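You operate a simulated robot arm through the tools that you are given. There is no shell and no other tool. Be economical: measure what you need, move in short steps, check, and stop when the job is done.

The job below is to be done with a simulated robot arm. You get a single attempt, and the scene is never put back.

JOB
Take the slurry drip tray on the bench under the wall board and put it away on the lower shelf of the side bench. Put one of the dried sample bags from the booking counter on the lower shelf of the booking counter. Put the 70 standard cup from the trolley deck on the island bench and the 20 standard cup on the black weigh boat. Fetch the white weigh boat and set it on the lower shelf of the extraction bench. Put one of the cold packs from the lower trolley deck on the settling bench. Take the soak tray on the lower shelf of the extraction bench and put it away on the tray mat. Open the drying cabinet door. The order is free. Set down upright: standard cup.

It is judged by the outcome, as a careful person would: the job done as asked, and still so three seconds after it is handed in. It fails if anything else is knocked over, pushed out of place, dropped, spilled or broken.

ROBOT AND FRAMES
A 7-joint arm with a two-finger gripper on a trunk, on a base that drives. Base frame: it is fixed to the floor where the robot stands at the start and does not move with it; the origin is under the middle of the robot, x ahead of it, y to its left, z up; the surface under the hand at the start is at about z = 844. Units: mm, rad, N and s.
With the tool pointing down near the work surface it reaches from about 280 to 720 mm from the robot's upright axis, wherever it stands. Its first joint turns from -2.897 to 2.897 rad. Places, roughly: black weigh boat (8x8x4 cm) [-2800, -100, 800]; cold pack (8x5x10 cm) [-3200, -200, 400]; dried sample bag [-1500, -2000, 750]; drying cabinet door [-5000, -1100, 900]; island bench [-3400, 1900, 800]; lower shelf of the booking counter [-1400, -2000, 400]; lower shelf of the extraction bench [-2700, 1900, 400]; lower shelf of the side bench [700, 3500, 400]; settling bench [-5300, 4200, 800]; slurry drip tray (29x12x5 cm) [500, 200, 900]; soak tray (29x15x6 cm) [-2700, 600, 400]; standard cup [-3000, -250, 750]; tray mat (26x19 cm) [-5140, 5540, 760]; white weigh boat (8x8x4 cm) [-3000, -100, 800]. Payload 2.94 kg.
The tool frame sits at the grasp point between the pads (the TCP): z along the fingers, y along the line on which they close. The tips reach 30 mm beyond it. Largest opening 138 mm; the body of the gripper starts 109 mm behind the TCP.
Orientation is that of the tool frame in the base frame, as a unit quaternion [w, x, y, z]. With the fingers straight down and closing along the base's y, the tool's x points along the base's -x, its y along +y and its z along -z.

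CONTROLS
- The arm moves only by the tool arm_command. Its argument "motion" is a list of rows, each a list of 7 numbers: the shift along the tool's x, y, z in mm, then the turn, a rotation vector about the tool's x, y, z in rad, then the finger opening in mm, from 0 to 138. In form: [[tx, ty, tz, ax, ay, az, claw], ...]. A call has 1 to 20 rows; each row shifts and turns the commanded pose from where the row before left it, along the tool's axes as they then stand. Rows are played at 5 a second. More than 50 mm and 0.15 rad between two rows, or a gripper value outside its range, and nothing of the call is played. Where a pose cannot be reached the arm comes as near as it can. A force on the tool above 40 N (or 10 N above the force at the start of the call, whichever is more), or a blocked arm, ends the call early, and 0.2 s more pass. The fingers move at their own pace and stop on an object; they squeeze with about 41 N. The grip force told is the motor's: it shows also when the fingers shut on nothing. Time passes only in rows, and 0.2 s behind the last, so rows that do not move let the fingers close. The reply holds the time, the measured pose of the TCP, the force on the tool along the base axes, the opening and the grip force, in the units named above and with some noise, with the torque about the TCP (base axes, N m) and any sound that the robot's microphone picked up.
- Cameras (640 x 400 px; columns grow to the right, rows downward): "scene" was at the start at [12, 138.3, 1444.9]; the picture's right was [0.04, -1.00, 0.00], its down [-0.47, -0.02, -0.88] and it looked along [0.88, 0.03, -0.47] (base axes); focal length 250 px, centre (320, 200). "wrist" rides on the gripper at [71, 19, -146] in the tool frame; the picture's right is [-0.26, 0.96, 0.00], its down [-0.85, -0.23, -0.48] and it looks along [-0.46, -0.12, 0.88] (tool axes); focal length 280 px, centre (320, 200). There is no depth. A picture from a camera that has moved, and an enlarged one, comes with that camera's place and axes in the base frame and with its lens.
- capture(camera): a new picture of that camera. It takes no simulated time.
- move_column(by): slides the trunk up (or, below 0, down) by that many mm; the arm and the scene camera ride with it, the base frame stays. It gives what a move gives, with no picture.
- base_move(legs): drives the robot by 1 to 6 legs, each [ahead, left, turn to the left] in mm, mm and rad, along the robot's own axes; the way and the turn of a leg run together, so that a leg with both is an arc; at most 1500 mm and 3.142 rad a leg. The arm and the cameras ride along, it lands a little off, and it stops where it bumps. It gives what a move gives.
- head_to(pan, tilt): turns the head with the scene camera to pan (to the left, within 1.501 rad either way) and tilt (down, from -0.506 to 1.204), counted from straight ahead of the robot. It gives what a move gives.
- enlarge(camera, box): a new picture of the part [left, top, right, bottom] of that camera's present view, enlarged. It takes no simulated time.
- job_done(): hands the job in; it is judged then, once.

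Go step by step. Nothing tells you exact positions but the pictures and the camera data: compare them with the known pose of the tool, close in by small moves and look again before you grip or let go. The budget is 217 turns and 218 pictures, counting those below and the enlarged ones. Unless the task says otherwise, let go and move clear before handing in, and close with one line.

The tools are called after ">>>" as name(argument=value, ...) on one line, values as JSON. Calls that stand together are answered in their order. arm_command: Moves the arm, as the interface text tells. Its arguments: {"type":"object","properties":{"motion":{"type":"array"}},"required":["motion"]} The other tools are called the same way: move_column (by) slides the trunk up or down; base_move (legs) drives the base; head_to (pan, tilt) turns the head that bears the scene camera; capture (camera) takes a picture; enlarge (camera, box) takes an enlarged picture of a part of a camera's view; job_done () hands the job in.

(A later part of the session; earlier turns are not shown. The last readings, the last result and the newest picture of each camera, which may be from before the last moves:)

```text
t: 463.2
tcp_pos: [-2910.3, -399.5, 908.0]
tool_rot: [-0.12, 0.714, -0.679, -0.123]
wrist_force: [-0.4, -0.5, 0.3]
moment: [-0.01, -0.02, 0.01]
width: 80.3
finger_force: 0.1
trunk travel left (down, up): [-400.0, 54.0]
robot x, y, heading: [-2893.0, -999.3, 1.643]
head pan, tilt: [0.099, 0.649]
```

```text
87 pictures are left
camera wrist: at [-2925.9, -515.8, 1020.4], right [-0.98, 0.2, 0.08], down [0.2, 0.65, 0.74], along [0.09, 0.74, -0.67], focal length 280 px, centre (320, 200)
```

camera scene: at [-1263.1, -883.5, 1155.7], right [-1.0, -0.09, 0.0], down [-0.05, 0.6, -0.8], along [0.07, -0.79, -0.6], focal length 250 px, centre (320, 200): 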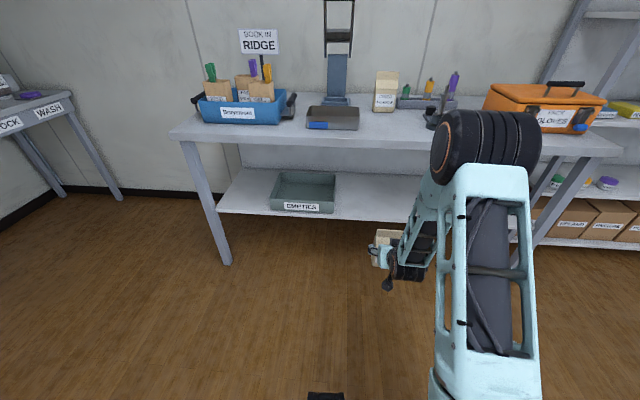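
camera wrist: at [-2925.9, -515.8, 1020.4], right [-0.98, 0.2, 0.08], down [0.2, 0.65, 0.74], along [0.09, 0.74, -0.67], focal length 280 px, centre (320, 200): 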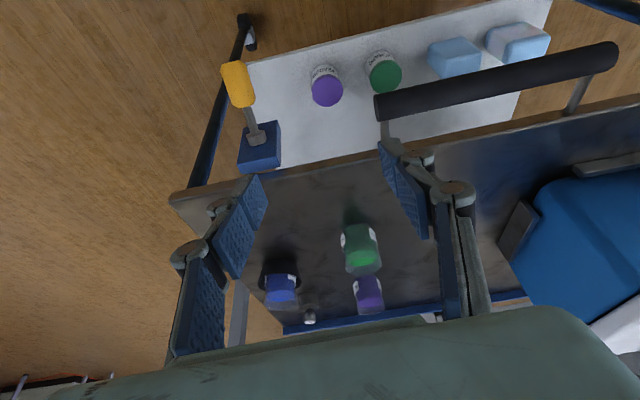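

>>> base_move(legs=[[0, 0, -0.07], [0, 63, 0], [290, 0, 0]])

>>> arm_command(motion=[[-25, 0, 9, 0, 0, 0, 80], [-25, 0, 9, 0, 0, 0, 80], [0, 0, 0, 0, 0, 0, 80]])

>>> capture(camera="wrist")

```text
t: 466.4
tcp_pos: [-2935.6, -114.7, 906.6]
tool_rot: [0.125, -0.69, 0.703, 0.119]
wrist_force: [0.1, 0.5, -0.3]
moment: [-0.01, 0.0, -0.03]
width: 80.3
finger_force: 0.0
trunk travel left (down, up): [-400.0, 54.0]
robot x, y, heading: [-2962.1, -716.9, 1.575]
head pan, tilt: [0.099, 0.649]
```

```text
t: 467.2
tcp_pos: [-2932.8, -61.4, 907.6]
tool_rot: [0.125, -0.69, 0.703, 0.118]
wrist_force: [0.7, -0.3, -0.5]
moment: [-0.02, -0.01, 0.01]
width: 80.0
finger_force: 0.1
trunk travel left (down, up): [-400.0, 54.0]
robot x, y, heading: [-2958.6, -715.5, 1.575]
head pan, tilt: [0.099, 0.649]
```

```text
86 pictures are left
camera wrist: at [-2955.8, -176.9, 1020.8], right [-0.96, 0.27, 0.08], down [0.24, 0.63, 0.74], along [0.14, 0.73, -0.67], focal length 280 px, centre (320, 200)
```

wrist: 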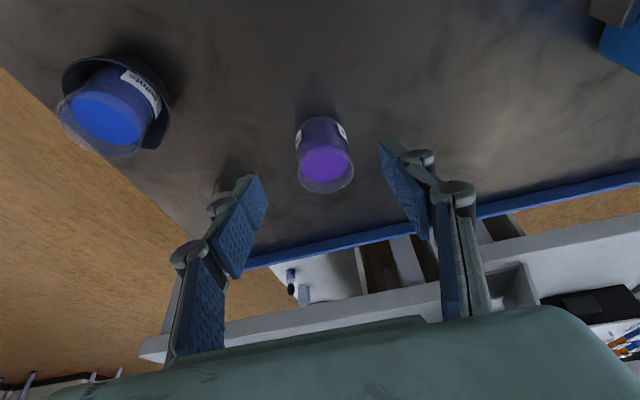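

>>> arm_command(motion=[[-42, 0, 15, 0, 0, 0, 76], [11, 0, 30, 0, 0, 0, 76], [11, 0, 30, 0, 0, 0, 76], [9, 0, 24, 0, 0, 0, 76], [0, 0, 0, 0, 0, 0, 76]])

>>> capture(camera="wrist")

```text
t: 468.4
tcp_pos: [-2929.7, -17.1, 817.9]
tool_rot: [0.125, -0.691, 0.702, 0.12]
wrist_force: [-0.1, 0.5, -0.3]
moment: [0.01, 0.02, -0.01]
width: 76.0
finger_force: 0.0
trunk travel left (down, up): [-400.0, 54.0]
robot x, y, heading: [-2957.4, -717.3, 1.577]
head pan, tilt: [0.099, 0.649]
```

```text
85 pictures are left
camera wrist: at [-2953.3, -132.3, 930.7], right [-0.96, 0.27, 0.08], down [0.24, 0.63, 0.74], along [0.14, 0.73, -0.67], focal length 280 px, centre (320, 200)
```

wrist: 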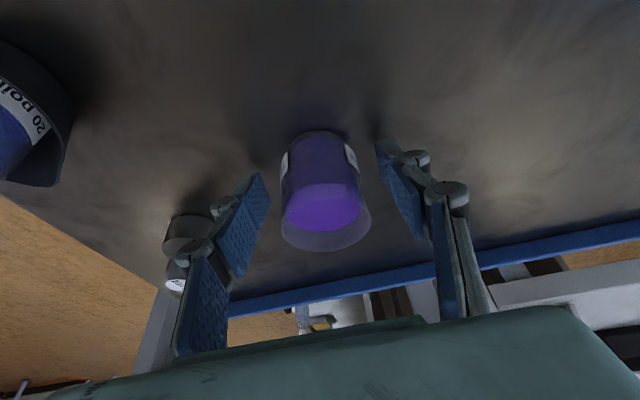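

Cup centred between the pads. Gripping and lifting.

>>> arm_command(motion=[[0, 0, 0, 0, 0, 0, 60], [0, 0, 0, 0, 0, 0, 48], [0, 0, 0, 0, 0, 0, 36], [0, 0, 0, 0, 0, 0, 36], [0, 0, 0, 0, 0, 0, 36]])

>>> arm_command(motion=[[-7, 0, -19, 0, 0, 0, 34], [-10, 0, -28, 0, 0, 0, 34], [-10, 0, -28, 0, 0, 0, 34], [-10, 0, -28, 0, 0, 0, 34], [0, 0, 0, 0, 0, 0, 34]])

>>> capture(camera="wrist")

```text
t: 469.6
tcp_pos: [-2929.7, -16.3, 818.4]
tool_rot: [0.125, -0.69, 0.702, 0.12]
wrist_force: [-0.5, 1.1, 0.3]
moment: [0.01, -0.01, -0.02]
width: 40.5
finger_force: 41.1
trunk travel left (down, up): [-400.0, 54.0]
robot x, y, heading: [-2955.8, -719.2, 1.57]
head pan, tilt: [0.099, 0.649]
```

```text
t: 470.9
tcp_pos: [-2930.5, -16.3, 930.1]
tool_rot: [0.124, -0.69, 0.703, 0.118]
wrist_force: [0.5, -0.7, -0.9]
moment: [0.04, -0.02, 0.01]
width: 40.6
finger_force: 40.6
trunk travel left (down, up): [-400.0, 54.0]
robot x, y, heading: [-2957.0, -715.0, 1.577]
head pan, tilt: [0.099, 0.649]
```

```text
84 pictures are left
camera wrist: at [-2953.3, -132.0, 1042.1], right [-0.96, 0.27, 0.08], down [0.24, 0.63, 0.74], along [0.14, 0.73, -0.67], focal length 280 px, centre (320, 200)
```

wrist: 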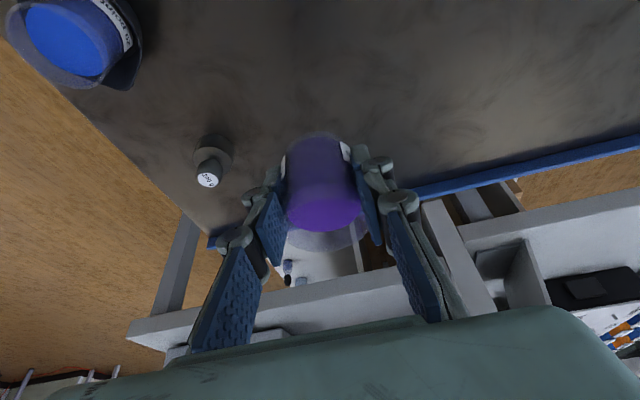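

Held. Backing out and taking the aisle to the island bench.

>>> base_move(legs=[[-500, 0, 0], [0, 1370, 0], [1400, 0, 0], [1400, 0, 0]])

>>> head_to(pan=-0.9, tilt=0.6)

>>> capture(camera="scene")

```text
t: 499.0
tcp_pos: [-4170.8, 2357.3, 929.1]
tool_rot: [0.127, -0.68, 0.713, 0.117]
wrist_force: [-0.5, 0.6, -0.5]
moment: [0.0, 0.01, -0.03]
width: 40.5
finger_force: 41.3
trunk travel left (down, up): [-400.0, 54.0]
robot x, y, heading: [-4218.2, 1657.5, 1.553]
head pan, tilt: [0.099, 0.649]
```

```text
t: 500.2
tcp_pos: [-4172.8, 2357.0, 929.2]
tool_rot: [0.126, -0.681, 0.712, 0.118]
wrist_force: [-0.2, 0.3, -0.6]
moment: [0.03, 0.02, 0.02]
width: 40.4
finger_force: 41.5
trunk travel left (down, up): [-400.0, 54.0]
robot x, y, heading: [-4217.9, 1659.9, 1.55]
head pan, tilt: [-0.901, 0.6]
```

```text
83 pictures are left
camera scene: at [-4282.8, 1634.3, 1560.0], right [0.61, -0.8, 0.0], down [-0.45, -0.34, -0.83], along [0.66, 0.5, -0.57], focal length 250 px, centre (320, 200)
```

scene: 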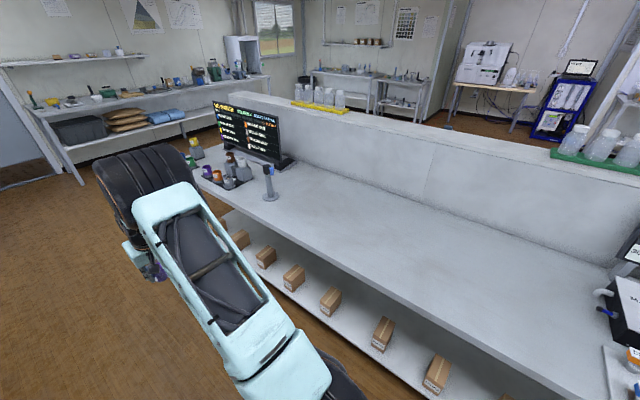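

The island bench has ample free surface. Turning to face it; the cup then hangs above the bench.

>>> base_move(legs=[[0, 0, -1.55]])

>>> arm_command(motion=[[7, 0, 20, 0, 0, 0, 34], [7, 0, 20, 0, 0, 0, 34], [4, 0, 10, 0, 0, 0, 34], [0, 0, 0, 0, 0, 0, 34]])

>>> capture(camera="wrist")

```text
t: 504.4
tcp_pos: [-3518.9, 1635.1, 928.6]
tool_rot: [0.173, 0.006, 0.985, -0.003]
wrist_force: [-0.4, -0.7, -0.6]
moment: [0.01, -0.02, -0.02]
width: 40.3
finger_force: 40.8
trunk travel left (down, up): [-400.0, 54.0]
robot x, y, heading: [-4219.7, 1656.9, 0.012]
head pan, tilt: [-0.901, 0.6]
```

```text
t: 505.4
tcp_pos: [-3516.9, 1632.9, 876.3]
tool_rot: [0.173, 0.006, 0.985, -0.004]
wrist_force: [0.6, -0.5, -1.1]
moment: [-0.03, 0.02, -0.03]
width: 40.6
finger_force: 41.1
trunk travel left (down, up): [-400.0, 54.0]
robot x, y, heading: [-4213.5, 1659.2, 0.016]
head pan, tilt: [-0.901, 0.6]
```

```text
82 pictures are left
camera wrist: at [-3634.0, 1655.2, 989.2], right [0.26, 0.96, 0.08], down [0.63, -0.24, 0.74], along [0.73, -0.14, -0.67], focal length 280 px, centre (320, 200)
```

wrist: 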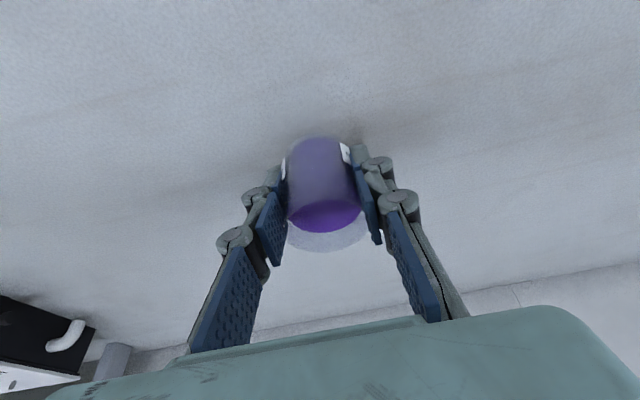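

>>> arm_command(motion=[[4, 0, 12, 0, 0, 0, 34], [2, 0, 7, 0, 0, 0, 34], [1, 0, 2.5, 0, 0, 0, 34], [1, 0, 2, 0, 0, 0, 34], [0.7, 0, 2, 0, 0, 0, 34], [0.7, 0, 2, 0, 0, 0, 34], [0.7, 0, 2, 0, 0, 0, 34], [0, 0, 0, 0, 0, 0, 34]])

```text
t: 507.2
tcp_pos: [-3515.6, 1633.7, 845.0]
tool_rot: [0.174, 0.005, 0.985, -0.003]
wrist_force: [0.1, 0.6, -1.3]
moment: [-0.02, -0.01, 0.01]
width: 40.4
finger_force: 41.4
trunk travel left (down, up): [-400.0, 54.0]
robot x, y, heading: [-4213.1, 1659.5, 0.011]
head pan, tilt: [-0.901, 0.6]
```

>>> arm_command(motion=[[0.7, 0, 2, 0, 0, 0, 34], [0.7, 0, 2, 0, 0, 0, 34], [0, 0, 0, 0, 0, 0, 34]])

>>> arm_command(motion=[[0.7, 0, 2, 0, 0, 0, 34], [0, 0, 0, 0, 0, 0, 34]])

>>> enlarge(camera="wrist", box=[240, 100, 400, 260])

```text
t: 508.0
tcp_pos: [-3515.4, 1633.7, 839.1]
tool_rot: [0.172, 0.006, 0.985, -0.003]
wrist_force: [-0.5, 0.8, -0.4]
moment: [0.02, -0.02, 0.03]
width: 40.7
finger_force: 41.2
trunk travel left (down, up): [-400.0, 54.0]
robot x, y, heading: [-4215.6, 1657.9, 0.007]
head pan, tilt: [-0.901, 0.6]
```

```text
t: 508.6
tcp_pos: [-3516.0, 1632.9, 839.0]
tool_rot: [0.173, 0.007, 0.985, -0.004]
wrist_force: [-0.1, -0.2, -0.3]
moment: [0.01, 0.0, 0.0]
width: 40.2
finger_force: 41.1
trunk travel left (down, up): [-400.0, 54.0]
robot x, y, heading: [-4215.5, 1658.4, 0.007]
head pan, tilt: [-0.901, 0.6]
```

```text
2.50 times, centred on (320, 180) of wrist
camera zoom: at [-3633.1, 1654.9, 951.2], right [0.26, 0.96, 0.08], down [0.63, -0.24, 0.74], along [0.73, -0.14, -0.67], focal length 701 px, centre (320, 250)
```

zoom: 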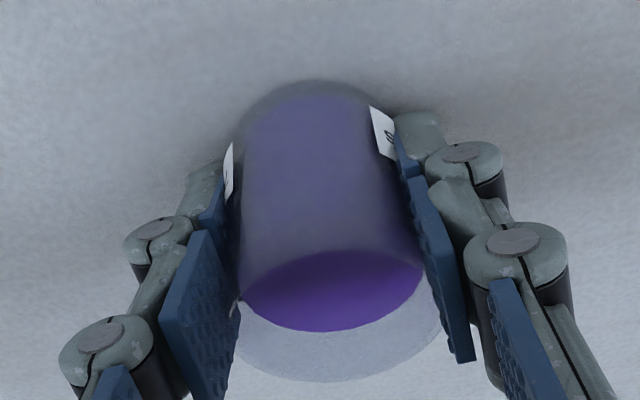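

Still slightly above the surface by feel; continuing in tiny steps.

>>> arm_command(motion=[[0.5, 0, 1.5, 0, 0, 0, 34], [0.5, 0, 1.5, 0, 0, 0, 34], [0, 0, 0, 0, 0, 0, 34]])

>>> arm_command(motion=[[0.5, 0, 1.5, 0, 0, 0, 34], [0.5, 0, 1.5, 0, 0, 0, 34], [0, 0, 0, 0, 0, 0, 34]])

```text
t: 509.4
tcp_pos: [-3516.8, 1633.1, 839.8]
tool_rot: [0.176, 0.006, 0.984, -0.004]
wrist_force: [-2.7, -2.6, 17.3]
moment: [0.11, 0.16, 0.02]
width: 40.4
finger_force: 40.7
trunk travel left (down, up): [-400.0, 54.0]
robot x, y, heading: [-4217.6, 1656.6, 0.012]
head pan, tilt: [-0.901, 0.6]
```

```text
t: 510.2
tcp_pos: [-3516.9, 1633.9, 837.4]
tool_rot: [0.176, 0.006, 0.984, -0.003]
wrist_force: [0.9, -2.3, 25.6]
moment: [0.09, -0.16, -0.02]
width: 40.5
finger_force: 41.1
trunk travel left (down, up): [-400.0, 54.0]
robot x, y, heading: [-4217.2, 1660.0, 0.012]
head pan, tilt: [-0.901, 0.6]
```

Firm contact. Backing off 3 mm, opening and rising clear.

>>> arm_command(motion=[[-1, 0, -2.5, 0, 0, 0, 34], [0, 0, 0, 0, 0, 0, 44], [0, 0, 0, 0, 0, 0, 56], [0, 0, 0, 0, 0, 0, 72], [0, 0, 0, 0, 0, 0, 72]])

>>> arm_command(motion=[[-10, 0, -28, 0, 0, 0, 76], [-14, 0, -38, 0, 0, 0, 80], [-14, 0, -38, 0, 0, 0, 80]])

>>> capture(camera="wrist")

```text
t: 511.4
tcp_pos: [-3516.0, 1634.6, 835.7]
tool_rot: [0.172, 0.006, 0.985, -0.004]
wrist_force: [0.0, 0.1, -0.2]
moment: [-0.01, 0.01, -0.03]
width: 72.0
finger_force: 0.0
trunk travel left (down, up): [-400.0, 54.0]
robot x, y, heading: [-4218.1, 1656.8, 0.015]
head pan, tilt: [-0.901, 0.6]
```

```text
t: 512.2
tcp_pos: [-3514.2, 1634.8, 944.1]
tool_rot: [0.173, 0.007, 0.985, -0.004]
wrist_force: [0.2, 0.4, -0.1]
moment: [0.01, 0.0, 0.01]
width: 79.9
finger_force: 0.1
trunk travel left (down, up): [-400.0, 54.0]
robot x, y, heading: [-4217.9, 1656.6, 0.011]
head pan, tilt: [-0.901, 0.6]
```

```text
80 pictures are left
camera wrist: at [-3632.1, 1656.5, 1057.7], right [0.26, 0.96, 0.08], down [0.63, -0.24, 0.74], along [0.73, -0.14, -0.67], focal length 280 px, centre (320, 200)
```

wrist: 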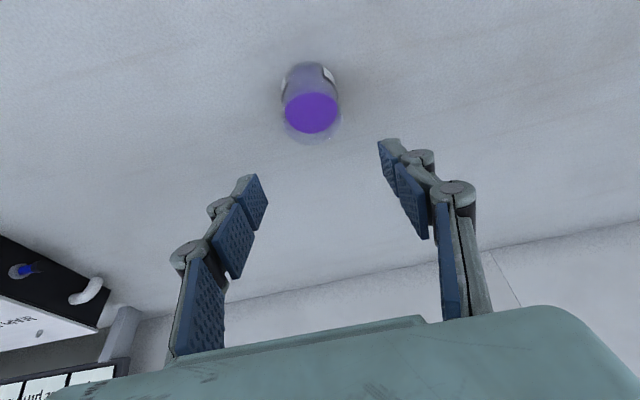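

The 70 cup stands on the island bench. Next the drying cabinet door: backing off, turning to -y and driving toward it.

>>> base_move(legs=[[-150, 0, 0], [0, 0, -1.57], [1300, 0, 0], [500, 0, 0]])

>>> head_to(pan=-0.5, tilt=0.35)

>>> capture(camera="scene")

```text
t: 526.0
tcp_pos: [-4217.3, -852.2, 945.3]
tool_rot: [0.125, 0.671, 0.72, -0.12]
wrist_force: [-0.7, -0.1, -0.1]
moment: [0.02, 0.01, -0.02]
width: 80.0
finger_force: 0.2
trunk travel left (down, up): [-400.0, 54.0]
robot x, y, heading: [-4251.1, -145.1, -1.476]
head pan, tilt: [-0.901, 0.6]
```

```text
t: 526.9
tcp_pos: [-4215.3, -851.6, 944.2]
tool_rot: [0.124, 0.671, 0.721, -0.12]
wrist_force: [0.1, -0.7, 0.5]
moment: [-0.01, 0.0, -0.04]
width: 80.0
finger_force: 0.2
trunk travel left (down, up): [-400.0, 54.0]
robot x, y, heading: [-4254.3, -154.7, -1.478]
head pan, tilt: [-0.499, 0.351]
```

```text
79 pictures are left
camera scene: at [-4161.5, -143.3, 1582.7], right [-0.92, 0.39, 0.0], down [0.14, 0.32, -0.94], along [-0.37, -0.86, -0.34], focal length 250 px, centre (320, 200)
```

scene: 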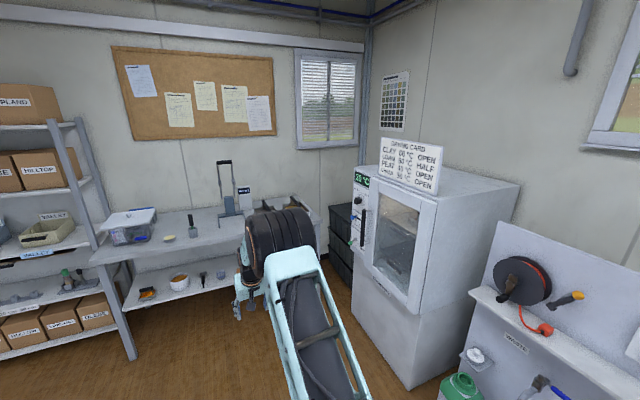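

>>> enlarge(camera="scene", box=[320, 140, 500, 320])

```text
2.22 times, centred on (410, 230) of scene
camera zoom: at [-4161.5, -143.3, 1582.7], right [-0.92, 0.39, 0.0], down [0.14, 0.32, -0.94], along [-0.37, -0.86, -0.34], focal length 556 px, centre (120, 133)
```

zoom: 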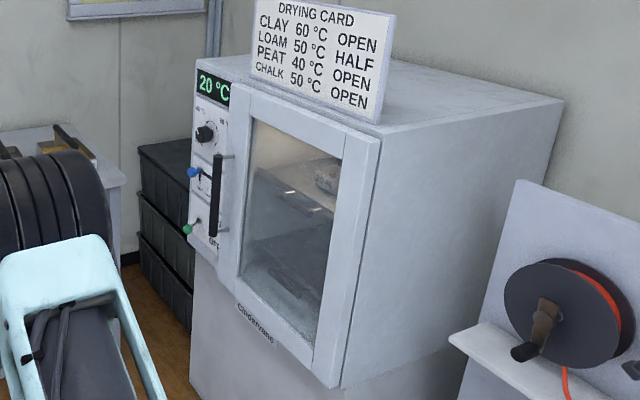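

The door's hinge is at its right (+y) edge, the vertical black handle at its left at about (-4925, -1280, 916). I'll take a station facing the door and set the tool nearly horizontal.

>>> base_move(legs=[[0, 150, 0], [0, 0, -1.38], [150, 865, 0]])

>>> move_column(by=-150)

>>> arm_command(motion=[[0, 0, 0, 0, -0.14, 0, 80], [0, 0, 0, 0, -0.14, 0, 80], [0, 0, 0, 0, -0.14, 0, 70], [0, 0, 0, 0, -0.14, 0, 70], [0, 0, 0, 0, -0.14, 0, 70], [0, 0, 0, 0, -0.14, 0, 70], [0, 0, 0, 0, -0.14, 0, 70], [0, 0, 0, 0, 0, 0, 70]])

>>> capture(camera="wrist")

>>> head_to(pan=-0.15, tilt=0.4)

>>> capture(camera="scene")

```text
t: 539.8
tcp_pos: [-4658.3, -1202.5, 945.4]
tool_rot: [0.022, 0.975, 0.139, -0.172]
wrist_force: [-0.8, 0.2, 0.1]
moment: [-0.02, 0.01, -0.01]
width: 79.8
finger_force: 0.1
trunk travel left (down, up): [-400.0, 54.0]
robot x, y, heading: [-3977.6, -1020.2, -2.836]
head pan, tilt: [-0.499, 0.351]
```

```text
t: 541.6
tcp_pos: [-4659.1, -1203.1, 794.2]
tool_rot: [0.022, 0.975, 0.138, -0.171]
wrist_force: [0.0, 0.5, 0.7]
moment: [0.0, 0.03, -0.01]
width: 79.7
finger_force: 0.1
trunk travel left (down, up): [-250.0, 204.0]
robot x, y, heading: [-3977.3, -1020.1, -2.832]
head pan, tilt: [-0.499, 0.351]
```

```text
t: 543.4
tcp_pos: [-4656.1, -1202.9, 795.5]
tool_rot: [0.084, 0.78, 0.112, -0.61]
wrist_force: [-0.4, -0.3, 0.0]
moment: [0.03, -0.02, 0.03]
width: 70.1
finger_force: 0.0
trunk travel left (down, up): [-250.0, 204.0]
robot x, y, heading: [-3979.4, -1019.9, -2.837]
head pan, tilt: [-0.499, 0.351]
```

```text
77 pictures are left
camera wrist: at [-4501.3, -1177.4, 760.3], right [0.21, -0.95, 0.25], down [0.19, 0.29, 0.94], along [-0.96, -0.15, 0.24], focal length 280 px, centre (320, 200)
```

wrist: 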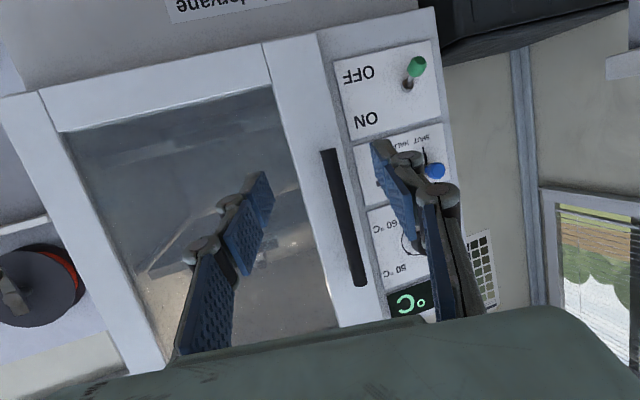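

```text
t: 544.2
tcp_pos: [-4657.6, -1203.2, 794.0]
tool_rot: [0.084, 0.78, 0.112, -0.61]
wrist_force: [0.6, -0.4, -0.4]
moment: [-0.02, 0.0, -0.01]
width: 70.1
finger_force: 0.1
trunk travel left (down, up): [-250.0, 204.0]
robot x, y, heading: [-3980.0, -1020.1, -2.832]
head pan, tilt: [-0.15, 0.4]
```

```text
76 pictures are left
camera scene: at [-3952.2, -1139.5, 1428.2], right [-0.16, 0.99, 0.0], down [0.38, 0.06, -0.92], along [-0.91, -0.14, -0.39], focal length 250 px, centre (320, 200)
```

scene: 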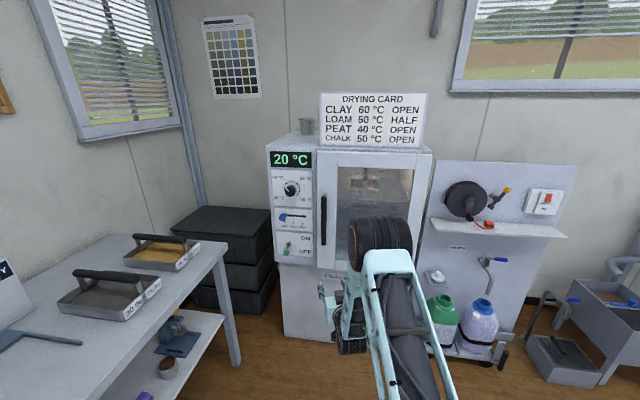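

The handle is at (-4942, -1277, 907), a vertical bar. Raising to its height and driving forward, stopping short for a check.

>>> move_column(by=105)

>>> arm_command(motion=[[0, 0, 0, 0, 0, 0, 50]])

>>> base_move(legs=[[200, 0, 0]])

>>> capture(camera="wrist")

```text
t: 545.6
tcp_pos: [-4656.5, -1203.4, 899.2]
tool_rot: [0.084, 0.78, 0.112, -0.61]
wrist_force: [-0.4, 0.4, -0.4]
moment: [-0.03, -0.03, -0.02]
width: 70.0
finger_force: 0.0
trunk travel left (down, up): [-355.0, 99.0]
robot x, y, heading: [-3975.2, -1020.1, -2.837]
head pan, tilt: [-0.15, 0.4]
```

```text
t: 546.0
tcp_pos: [-4658.6, -1202.8, 899.3]
tool_rot: [0.084, 0.78, 0.112, -0.61]
wrist_force: [0.0, -0.3, -0.1]
moment: [0.0, -0.01, 0.02]
width: 49.8
finger_force: 0.1
trunk travel left (down, up): [-355.0, 99.0]
robot x, y, heading: [-3979.7, -1022.4, -2.831]
head pan, tilt: [-0.15, 0.4]
```

```text
t: 547.5
tcp_pos: [-4842.5, -1261.5, 900.3]
tool_rot: [0.085, 0.78, 0.112, -0.61]
wrist_force: [0.8, 0.5, 0.1]
moment: [-0.01, 0.0, 0.03]
width: 50.1
finger_force: 0.0
trunk travel left (down, up): [-355.0, 99.0]
robot x, y, heading: [-4158.1, -1082.0, -2.836]
head pan, tilt: [-0.15, 0.4]
```

```text
75 pictures are left
camera wrist: at [-4685.8, -1235.1, 865.3], right [0.21, -0.95, 0.25], down [0.18, 0.29, 0.94], along [-0.96, -0.15, 0.23], focal length 280 px, centre (320, 200)
```

wrist: 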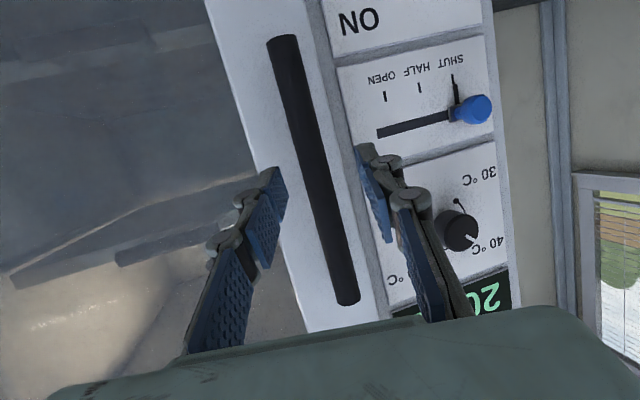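

The bar is between the fingers' line, ~14 mm to the right. Correcting and moving in.

>>> base_move(legs=[[82, -14, 0]])

>>> capture(camera="wrist")

```text
t: 548.6
tcp_pos: [-4925.5, -1271.4, 899.4]
tool_rot: [0.084, 0.78, 0.111, -0.61]
wrist_force: [0.1, 0.0, 0.6]
moment: [-0.02, 0.02, 0.01]
width: 49.8
finger_force: 0.1
trunk travel left (down, up): [-355.0, 99.0]
robot x, y, heading: [-4247.2, -1090.6, -2.834]
head pan, tilt: [-0.15, 0.4]
```

```text
74 pictures are left
camera wrist: at [-4768.4, -1246.1, 865.3], right [0.21, -0.95, 0.25], down [0.18, 0.29, 0.94], along [-0.96, -0.15, 0.23], focal length 280 px, centre (320, 200)
```

wrist: 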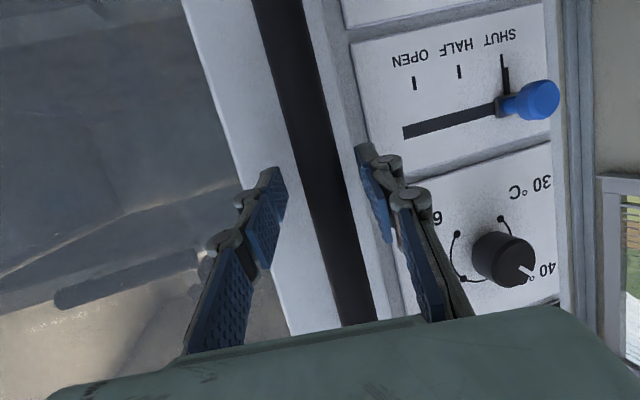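

>>> arm_command(motion=[[0, 0, 0, 0, 0, 0, 30], [0, 0, 0, 0, 0, 0, 15], [0, 0, 0, 0, 0, 0, 5], [0, 0, 0, 0, 0, 0, 5]])

```text
t: 549.6
tcp_pos: [-4924.1, -1274.3, 899.4]
tool_rot: [0.086, 0.78, 0.114, -0.609]
wrist_force: [1.3, -11.7, -0.2]
moment: [-0.39, -0.12, 0.06]
width: 23.2
finger_force: 44.7
trunk travel left (down, up): [-355.0, 99.0]
robot x, y, heading: [-4244.7, -1089.6, -2.839]
head pan, tilt: [-0.15, 0.4]
```

The handle is gripped (23 mm). Pulling the door along its arc, first ~20°.

>>> base_move(legs=[[-83, -8, 0], [-80, -22, 0]])

>>> capture(camera="scene")

```text
t: 550.9
tcp_pos: [-4840.8, -1253.5, 899.9]
tool_rot: [0.095, 0.778, 0.12, -0.609]
wrist_force: [2.1, -0.8, 2.1]
moment: [0.21, -0.2, -0.08]
width: 23.6
finger_force: 45.9
trunk travel left (down, up): [-355.0, 99.0]
robot x, y, heading: [-4165.9, -1056.9, -2.833]
head pan, tilt: [-0.15, 0.4]
stopped in leg 1: the force on the tool passed its limit at 40 N (the readings are from after the stop); the commanded pose is now the measured one
```

```text
73 pictures are left
camera scene: at [-4139.3, -1176.4, 1533.2], right [-0.15, 0.99, 0.0], down [0.38, 0.06, -0.92], along [-0.91, -0.14, -0.39], focal length 250 px, centre (320, 200)
```

scene: 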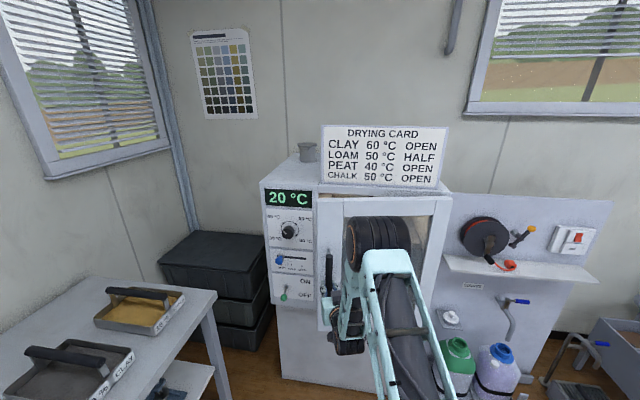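

The door is moving (~10° open). Continuing along the arc while turning the base with it.

>>> base_move(legs=[[-84, -124, 0.1745]])

```text
t: 552.6
tcp_pos: [-4767.9, -1216.5, 899.5]
tool_rot: [0.146, 0.766, 0.185, -0.598]
wrist_force: [-15.5, 25.0, 3.6]
moment: [0.05, -0.01, 0.31]
width: 23.3
finger_force: 44.6
trunk travel left (down, up): [-355.0, 99.0]
robot x, y, heading: [-4134.1, -913.1, -2.659]
head pan, tilt: [-0.15, 0.4]
```

>>> base_move(legs=[[-86, -130, 0.1745]])

>>> capture(camera="scene")

```text
t: 554.4
tcp_pos: [-4701.1, -1166.4, 899.5]
tool_rot: [0.196, 0.747, 0.252, -0.583]
wrist_force: [-14.3, 14.2, 2.2]
moment: [0.03, -0.07, 0.06]
width: 23.0
finger_force: 44.8
trunk travel left (down, up): [-355.0, 99.0]
robot x, y, heading: [-4130.7, -750.4, -2.476]
head pan, tilt: [-0.15, 0.4]
```

```text
72 pictures are left
camera scene: at [-4066.5, -854.7, 1533.4], right [-0.49, 0.87, 0.0], down [0.34, 0.19, -0.92], along [-0.8, -0.45, -0.39], focal length 250 px, centre (320, 200)
```

scene: 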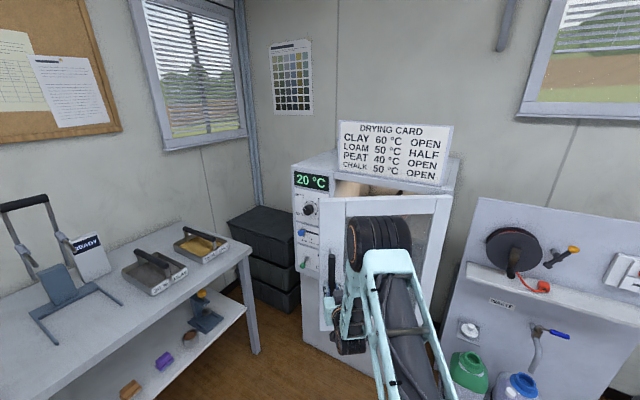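

Door at ~30°. Continuing with the refined hinge estimate (-4985, -850).

>>> base_move(legs=[[-96, -167, 0.2094]])

```text
t: 556.5
tcp_pos: [-4643.1, -1100.4, 899.8]
tool_rot: [0.26, 0.714, 0.334, -0.558]
wrist_force: [28.4, -17.3, -2.8]
moment: [-0.01, -0.15, -0.22]
width: 23.3
finger_force: 44.7
trunk travel left (down, up): [-355.0, 99.0]
robot x, y, heading: [-4184.3, -569.3, -2.265]
head pan, tilt: [-0.15, 0.4]
```

>>> base_move(legs=[[-90, -140, 0.2094]])

>>> capture(camera="scene")

```text
t: 558.4
tcp_pos: [-4600.6, -1023.9, 898.8]
tool_rot: [0.314, 0.678, 0.401, -0.53]
wrist_force: [-25.0, 10.6, 1.8]
moment: [0.06, 0.11, 0.02]
width: 23.3
finger_force: 45.6
trunk travel left (down, up): [-355.0, 99.0]
robot x, y, heading: [-4247.2, -418.4, -2.067]
head pan, tilt: [-0.15, 0.4]
```

```text
71 pictures are left
camera scene: at [-4148.1, -484.0, 1533.5], right [-0.8, 0.6, 0.0], down [0.24, 0.31, -0.92], along [-0.55, -0.74, -0.39], focal length 250 px, centre (320, 200)
```

scene: 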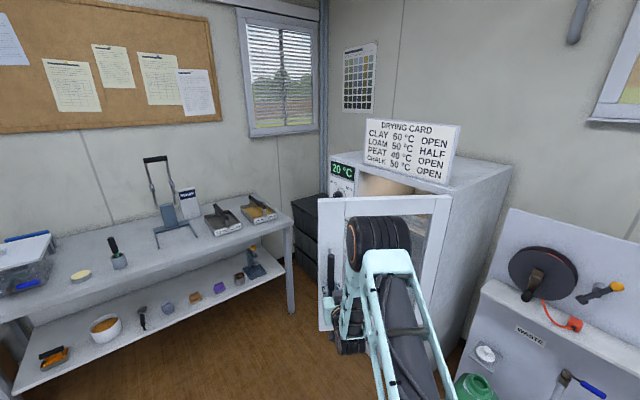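

Door at ~55°. Two more steps.

>>> base_move(legs=[[-91, -164, 0.2094]])

```text
t: 560.4
tcp_pos: [-4575.5, -943.0, 899.4]
tool_rot: [0.368, 0.631, 0.471, -0.494]
wrist_force: [24.9, -4.3, -1.2]
moment: [0.04, -0.2, 0.02]
width: 23.1
finger_force: 45.4
trunk travel left (down, up): [-355.0, 99.0]
robot x, y, heading: [-4359.3, -270.6, -1.856]
head pan, tilt: [-0.15, 0.4]
```

>>> base_move(legs=[[-64, -92, 0.14]])

>>> capture(camera="scene")

>>> capture(camera="wrist")

```text
t: 561.9
tcp_pos: [-4567.4, -880.9, 899.1]
tool_rot: [0.398, 0.602, 0.509, -0.469]
wrist_force: [-32.6, 1.4, 1.7]
moment: [-0.01, -0.04, 0.3]
width: 23.2
finger_force: 44.7
trunk travel left (down, up): [-355.0, 99.0]
robot x, y, heading: [-4435.1, -192.2, -1.72]
head pan, tilt: [-0.15, 0.4]
```

```text
70 pictures are left
camera scene: at [-4319.7, -219.6, 1533.6], right [-0.96, 0.3, 0.0], down [0.12, 0.37, -0.92], along [-0.27, -0.88, -0.39], focal length 250 px, centre (320, 200)
```

scene: 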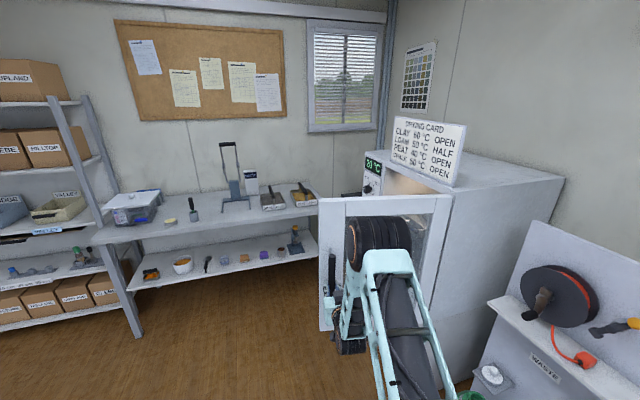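

```text
69 pictures are left
camera wrist: at [-4522.8, -727.6, 865.5], right [0.94, -0.22, 0.25], down [-0.19, 0.29, 0.94], along [-0.28, -0.93, 0.23], focal length 280 px, centre (320, 200)
```

wrist: 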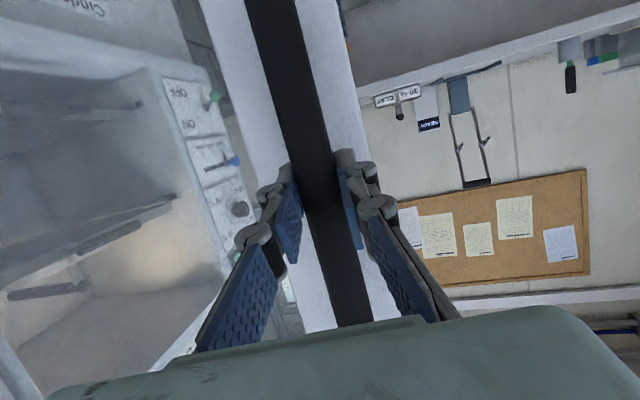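

Door is ~77° open. Releasing the handle and backing straight away.

>>> arm_command(motion=[[0, 0, 0, 0, 0, 0, 30], [0, 0, 0, 0, 0, 0, 50], [0, 0, 0, 0, 0, 0, 60], [0, 0, 0, 0, 0, 0, 60]])

>>> arm_command(motion=[[0, 0, -20, 0, 0, 0, 60], [0, 0, -40, 0, 0, 0, 60], [0, 0, -40, 0, 0, 0, 60]])

>>> base_move(legs=[[-200, 0, 0]])

>>> capture(camera="scene")

```text
t: 562.9
tcp_pos: [-4565.9, -881.3, 899.4]
tool_rot: [0.397, 0.602, 0.509, -0.471]
wrist_force: [0.7, -0.4, -0.3]
moment: [0.0, 0.01, -0.02]
width: 60.0
finger_force: 0.1
trunk travel left (down, up): [-355.0, 99.0]
robot x, y, heading: [-4433.9, -193.0, -1.723]
head pan, tilt: [-0.15, 0.4]
```

```text
t: 563.7
tcp_pos: [-4550.3, -785.8, 926.0]
tool_rot: [0.396, 0.602, 0.509, -0.471]
wrist_force: [0.0, -0.4, 0.0]
moment: [0.0, 0.03, -0.02]
width: 60.0
finger_force: 0.0
trunk travel left (down, up): [-355.0, 99.0]
robot x, y, heading: [-4433.6, -193.0, -1.722]
head pan, tilt: [-0.15, 0.4]
```

```text
t: 565.3
tcp_pos: [-4518.9, -585.2, 924.3]
tool_rot: [0.396, 0.602, 0.509, -0.471]
wrist_force: [-0.2, 0.0, 0.3]
moment: [-0.02, 0.01, 0.0]
width: 59.9
finger_force: 0.0
trunk travel left (down, up): [-355.0, 99.0]
robot x, y, heading: [-4407.2, 11.8, -1.719]
head pan, tilt: [-0.15, 0.4]
```

```text
68 pictures are left
camera scene: at [-4285.3, -18.2, 1533.2], right [-0.96, 0.3, 0.0], down [0.11, 0.37, -0.92], along [-0.27, -0.88, -0.39], focal length 250 px, centre (320, 200)
```

scene: 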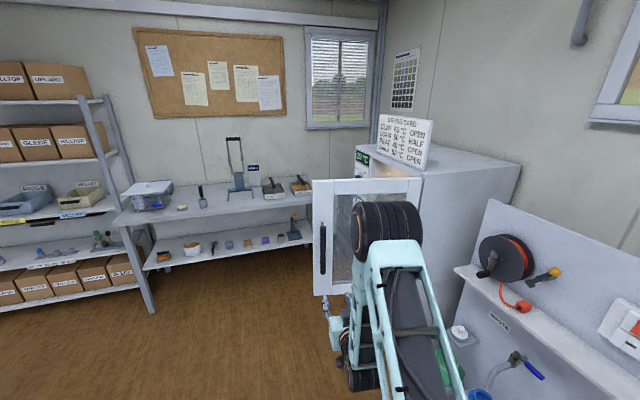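

The door stays open. Last item: a cold pack. Driving round to the trolley's -y side again.

>>> base_move(legs=[[0, 0, 0.148], [0, 500, 0], [980, 0, 0], [0, 700, 0], [0, 0, 3.14], [-150, 0, 0]])

>>> arm_command(motion=[[0, 0, 0, 0, 0.115, 0, 94], [0, 0, 0, 0, 0.115, 0, 94], [0, 0, 0, 0, 0.115, 0, 94], [0, 0, 0, 0, 0.115, 0, 94]])

>>> move_column(by=-355)

>>> capture(camera="wrist")

```text
t: 590.0
tcp_pos: [-3201.1, -484.3, 924.7]
tool_rot: [-0.431, 0.565, -0.549, -0.441]
wrist_force: [0.9, 0.6, -0.3]
moment: [0.04, 0.01, 0.01]
width: 59.9
finger_force: 0.0
trunk travel left (down, up): [-355.0, 99.0]
robot x, y, heading: [-3196.8, -1090.2, 1.615]
head pan, tilt: [-0.15, 0.4]
```

```text
t: 591.0
tcp_pos: [-3201.9, -483.0, 923.6]
tool_rot: [-0.293, 0.651, -0.633, -0.3]
wrist_force: [0.5, 0.2, 0.3]
moment: [0.01, 0.01, -0.01]
width: 94.0
finger_force: 0.0
trunk travel left (down, up): [-355.0, 99.0]
robot x, y, heading: [-3193.4, -1091.8, 1.617]
head pan, tilt: [-0.15, 0.4]
```

```text
t: 594.4
tcp_pos: [-3200.7, -483.3, 568.4]
tool_rot: [-0.294, 0.65, -0.634, -0.299]
wrist_force: [0.6, -0.3, 0.6]
moment: [0.02, 0.04, 0.04]
width: 93.7
finger_force: 0.1
trunk travel left (down, up): [0.0, 454.0]
robot x, y, heading: [-3197.7, -1088.0, 1.62]
head pan, tilt: [-0.15, 0.4]
```

```text
67 pictures are left
camera wrist: at [-3217.6, -640.8, 608.3], right [-0.97, 0.14, 0.2], down [0.22, 0.19, 0.96], along [0.1, 0.97, -0.22], focal length 280 px, centre (320, 200)
```

wrist: 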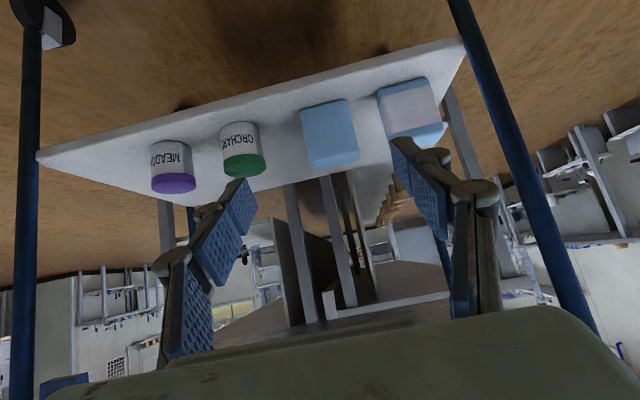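

The two packs stand only ~27 mm apart. A zoom will tell how to insert the finger between them.

>>> enlarge(camera="wrist", box=[200, 50, 480, 225])

```text
2.29 times, centred on (340, 138) of wrist
camera zoom: at [-3217.6, -640.8, 608.3], right [-0.97, 0.14, 0.2], down [0.22, 0.19, 0.96], along [0.1, 0.97, -0.22], focal length 641 px, centre (274, 343)
```

zoom: 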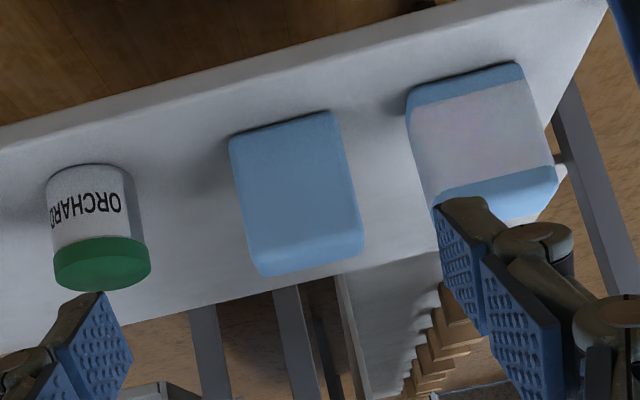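

The gap is actually ~65 mm, enough. Pack 1: x≈-3208, front face y≈-210, deck z≈355. Lowering in front, aligning, then moving in.

>>> arm_command(motion=[[40, 0, 34, 0, 0, 0, 100], [40, 0, 34, 0, 0, 0, 100], [37, 0, 32, 0, 0, 0, 100], [0, 0, 0, 0, 0, 0, 100]])

>>> base_move(legs=[[0, 0, -0.05], [0, 36, 0], [190, 0, 0]])

>>> capture(camera="wrist")

>>> head_to(pan=0.1, tilt=0.8)

>>> capture(camera="scene")

```text
refused: row 1 steps farther than a row can; nothing moved
```

```text
t: 597.0
tcp_pos: [-3206.7, -299.6, 568.9]
tool_rot: [0.301, -0.635, 0.648, 0.293]
wrist_force: [0.2, 0.4, -1.0]
moment: [0.03, -0.04, 0.0]
width: 93.9
finger_force: 0.0
trunk travel left (down, up): [0.0, 454.0]
robot x, y, heading: [-3237.3, -905.3, 1.564]
head pan, tilt: [-0.15, 0.4]
```

```text
65 pictures are left
camera wrist: at [-3231.1, -455.1, 608.4], right [-0.96, 0.19, 0.2], down [0.23, 0.18, 0.96], along [0.15, 0.96, -0.22], focal length 280 px, centre (320, 200)
```

wrist: 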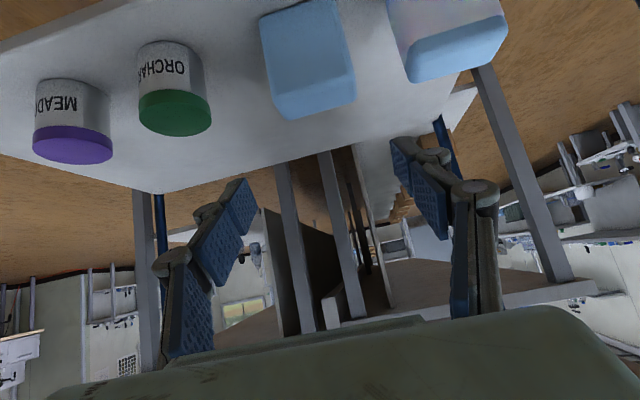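

```text
t: 597.8
tcp_pos: [-3207.2, -298.8, 569.2]
tool_rot: [0.301, -0.636, 0.648, 0.293]
wrist_force: [0.6, 0.0, -1.1]
moment: [0.03, 0.0, -0.04]
width: 93.8
finger_force: 0.1
trunk travel left (down, up): [0.0, 454.0]
robot x, y, heading: [-3229.7, -905.3, 1.563]
head pan, tilt: [0.099, 0.799]
```

```text
64 pictures are left
camera scene: at [-3376.1, -903.7, 1143.2], right [1.0, 0.1, 0.0], down [0.07, -0.71, -0.7], along [-0.07, 0.69, -0.72], focal length 250 px, centre (320, 200)
```

scene: 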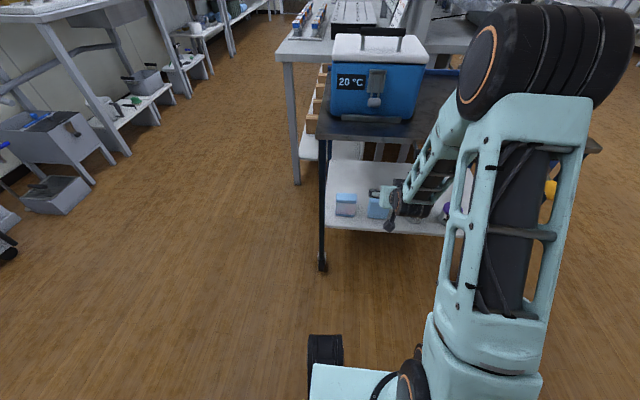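

>>> arm_command(motion=[[30, 0, 25, 0, 0, 0, 104], [30, 0, 25, 0, 0, 0, 104], [30, 0, 26, 0, 0, 0, 104], [30, 0, 26, 0, 0, 0, 104], [0, 0, 0, 0, 0, 0, 104]])

>>> capture(camera="wrist")

```text
t: 599.0
tcp_pos: [-3204.0, -298.1, 411.6]
tool_rot: [0.301, -0.635, 0.648, 0.293]
wrist_force: [1.2, 0.5, 0.0]
moment: [0.0, -0.04, -0.01]
width: 103.9
finger_force: 0.2
trunk travel left (down, up): [0.0, 454.0]
robot x, y, heading: [-3234.8, -904.8, 1.562]
head pan, tilt: [0.099, 0.799]
```

```text
63 pictures are left
camera wrist: at [-3228.4, -454.9, 452.2], right [-0.96, 0.19, 0.2], down [0.23, 0.18, 0.96], along [0.15, 0.96, -0.22], focal length 280 px, centre (320, 200)
```

wrist: 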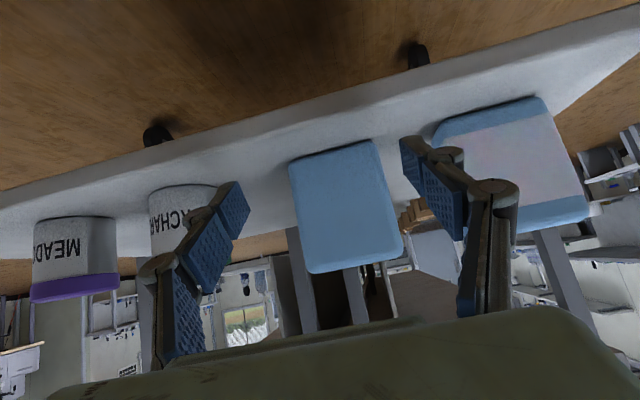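

>>> base_move(legs=[[88, 6, 0]])

>>> capture(camera="wrist")

```text
t: 600.1
tcp_pos: [-3210.1, -210.9, 412.9]
tool_rot: [0.301, -0.635, 0.648, 0.293]
wrist_force: [0.4, 0.2, 0.3]
moment: [0.02, -0.05, -0.02]
width: 104.2
finger_force: 0.0
trunk travel left (down, up): [0.0, 454.0]
robot x, y, heading: [-3238.5, -813.9, 1.567]
head pan, tilt: [0.099, 0.799]
```

```text
62 pictures are left
camera wrist: at [-3234.0, -367.8, 452.6], right [-0.96, 0.19, 0.2], down [0.23, 0.18, 0.96], along [0.15, 0.96, -0.22], focal length 280 px, centre (320, 200)
```

wrist: 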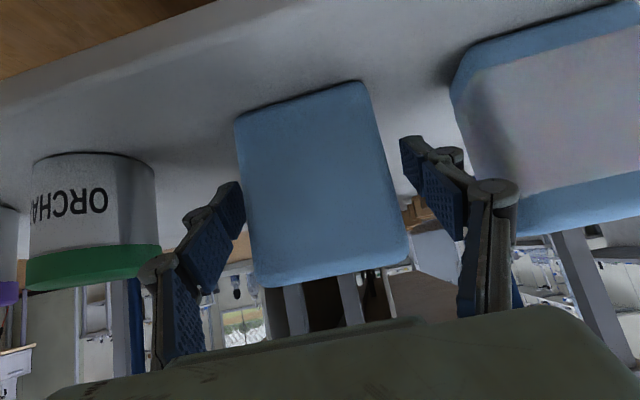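

>>> arm_command(motion=[[0, -4, 0, 0, 0, 0, 104], [0, 0, 0, 0, 0, 0, 85], [0, 0, 0, 0, 0, 0, 70], [0, 0, 0, 0, 0, 0, 60], [0, 0, 0, 0, 0, 0, 60]])

>>> arm_command(motion=[[-8, 0, -6, 0, 0, 0, 60], [-12, 0, -10, 0, 0, 0, 60], [-15, 0, -13, 0, 0, 0, 60], [0, 0, 0, 0, 0, 0, 60]])

>>> capture(camera="wrist")

```text
t: 601.3
tcp_pos: [-3206.7, -211.6, 413.7]
tool_rot: [0.301, -0.636, 0.648, 0.293]
wrist_force: [-1.7, -0.8, 1.9]
moment: [-0.07, 0.24, 0.0]
width: 79.4
finger_force: 40.8
trunk travel left (down, up): [0.0, 454.0]
robot x, y, heading: [-3236.6, -819.8, 1.566]
head pan, tilt: [0.099, 0.799]
```

```text
t: 602.3
tcp_pos: [-3206.3, -208.0, 459.2]
tool_rot: [0.3, -0.635, 0.649, 0.293]
wrist_force: [-0.2, 0.5, -2.7]
moment: [0.01, 0.0, -0.01]
width: 79.1
finger_force: 40.6
trunk travel left (down, up): [0.0, 454.0]
robot x, y, heading: [-3238.2, -816.9, 1.564]
head pan, tilt: [0.099, 0.799]
```

```text
61 pictures are left
camera wrist: at [-3230.3, -366.4, 499.0], right [-0.96, 0.19, 0.2], down [0.23, 0.18, 0.96], along [0.15, 0.96, -0.22], focal length 280 px, centre (320, 200)
```

wrist: 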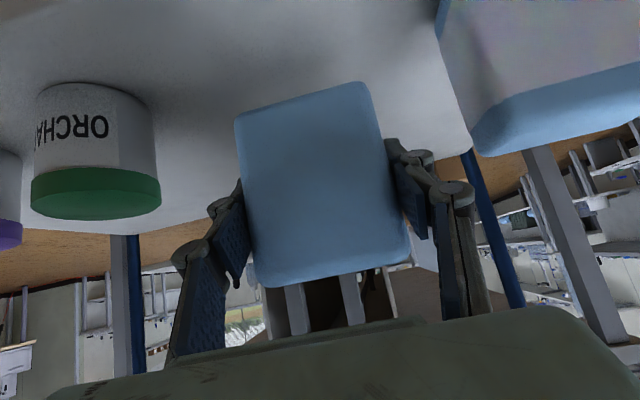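

Held. Backing out, raising, and driving up the aisle to the settling bench, keeping clear of the open door.

>>> base_move(legs=[[-390, 0, 0]])

>>> move_column(by=440)

>>> base_move(legs=[[0, 840, 0.007], [1500, 0, 0], [0, 220, 0], [1500, 0, 0], [1000, 0, 0]])

>>> head_to(pan=0.6, tilt=0.5)

>>> capture(camera="scene")

```text
t: 604.8
tcp_pos: [-3207.8, -596.6, 458.9]
tool_rot: [0.3, -0.636, 0.648, 0.293]
wrist_force: [-0.8, 0.2, -2.9]
moment: [-0.03, -0.01, 0.0]
width: 79.2
finger_force: 40.8
trunk travel left (down, up): [0.0, 454.0]
robot x, y, heading: [-3241.3, -1199.1, 1.567]
head pan, tilt: [0.099, 0.799]
```

```text
refused: 440 is not a number from -400 to 400
```

```text
t: 633.4
tcp_pos: [-4310.9, 3344.6, 457.8]
tool_rot: [0.299, -0.638, 0.646, 0.294]
wrist_force: [0.0, -0.2, -2.8]
moment: [-0.03, -0.03, -0.02]
width: 79.3
finger_force: 41.0
trunk travel left (down, up): [0.0, 454.0]
robot x, y, heading: [-4339.5, 2738.5, 1.576]
head pan, tilt: [0.099, 0.799]
```

```text
t: 634.4
tcp_pos: [-4310.9, 3344.5, 459.1]
tool_rot: [0.299, -0.638, 0.646, 0.294]
wrist_force: [-0.1, 0.0, -3.1]
moment: [-0.01, 0.01, 0.03]
width: 79.3
finger_force: 41.5
trunk travel left (down, up): [0.0, 454.0]
robot x, y, heading: [-4338.5, 2735.1, 1.573]
head pan, tilt: [0.6, 0.499]
```

```text
60 pictures are left
camera scene: at [-4524.6, 2731.5, 1169.0], right [0.82, 0.57, 0.0], down [0.27, -0.39, -0.88], along [-0.5, 0.72, -0.48], focal length 250 px, centre (320, 200)
```

scene: 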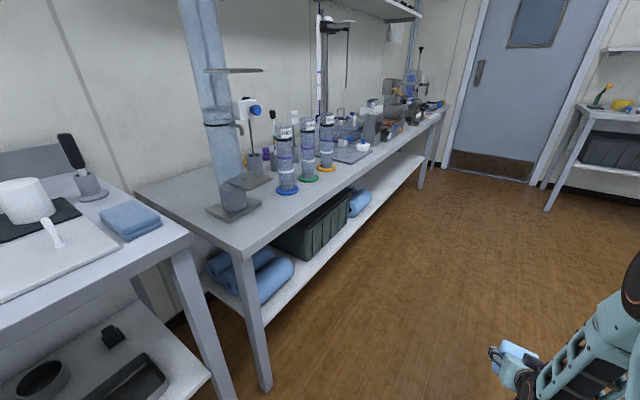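

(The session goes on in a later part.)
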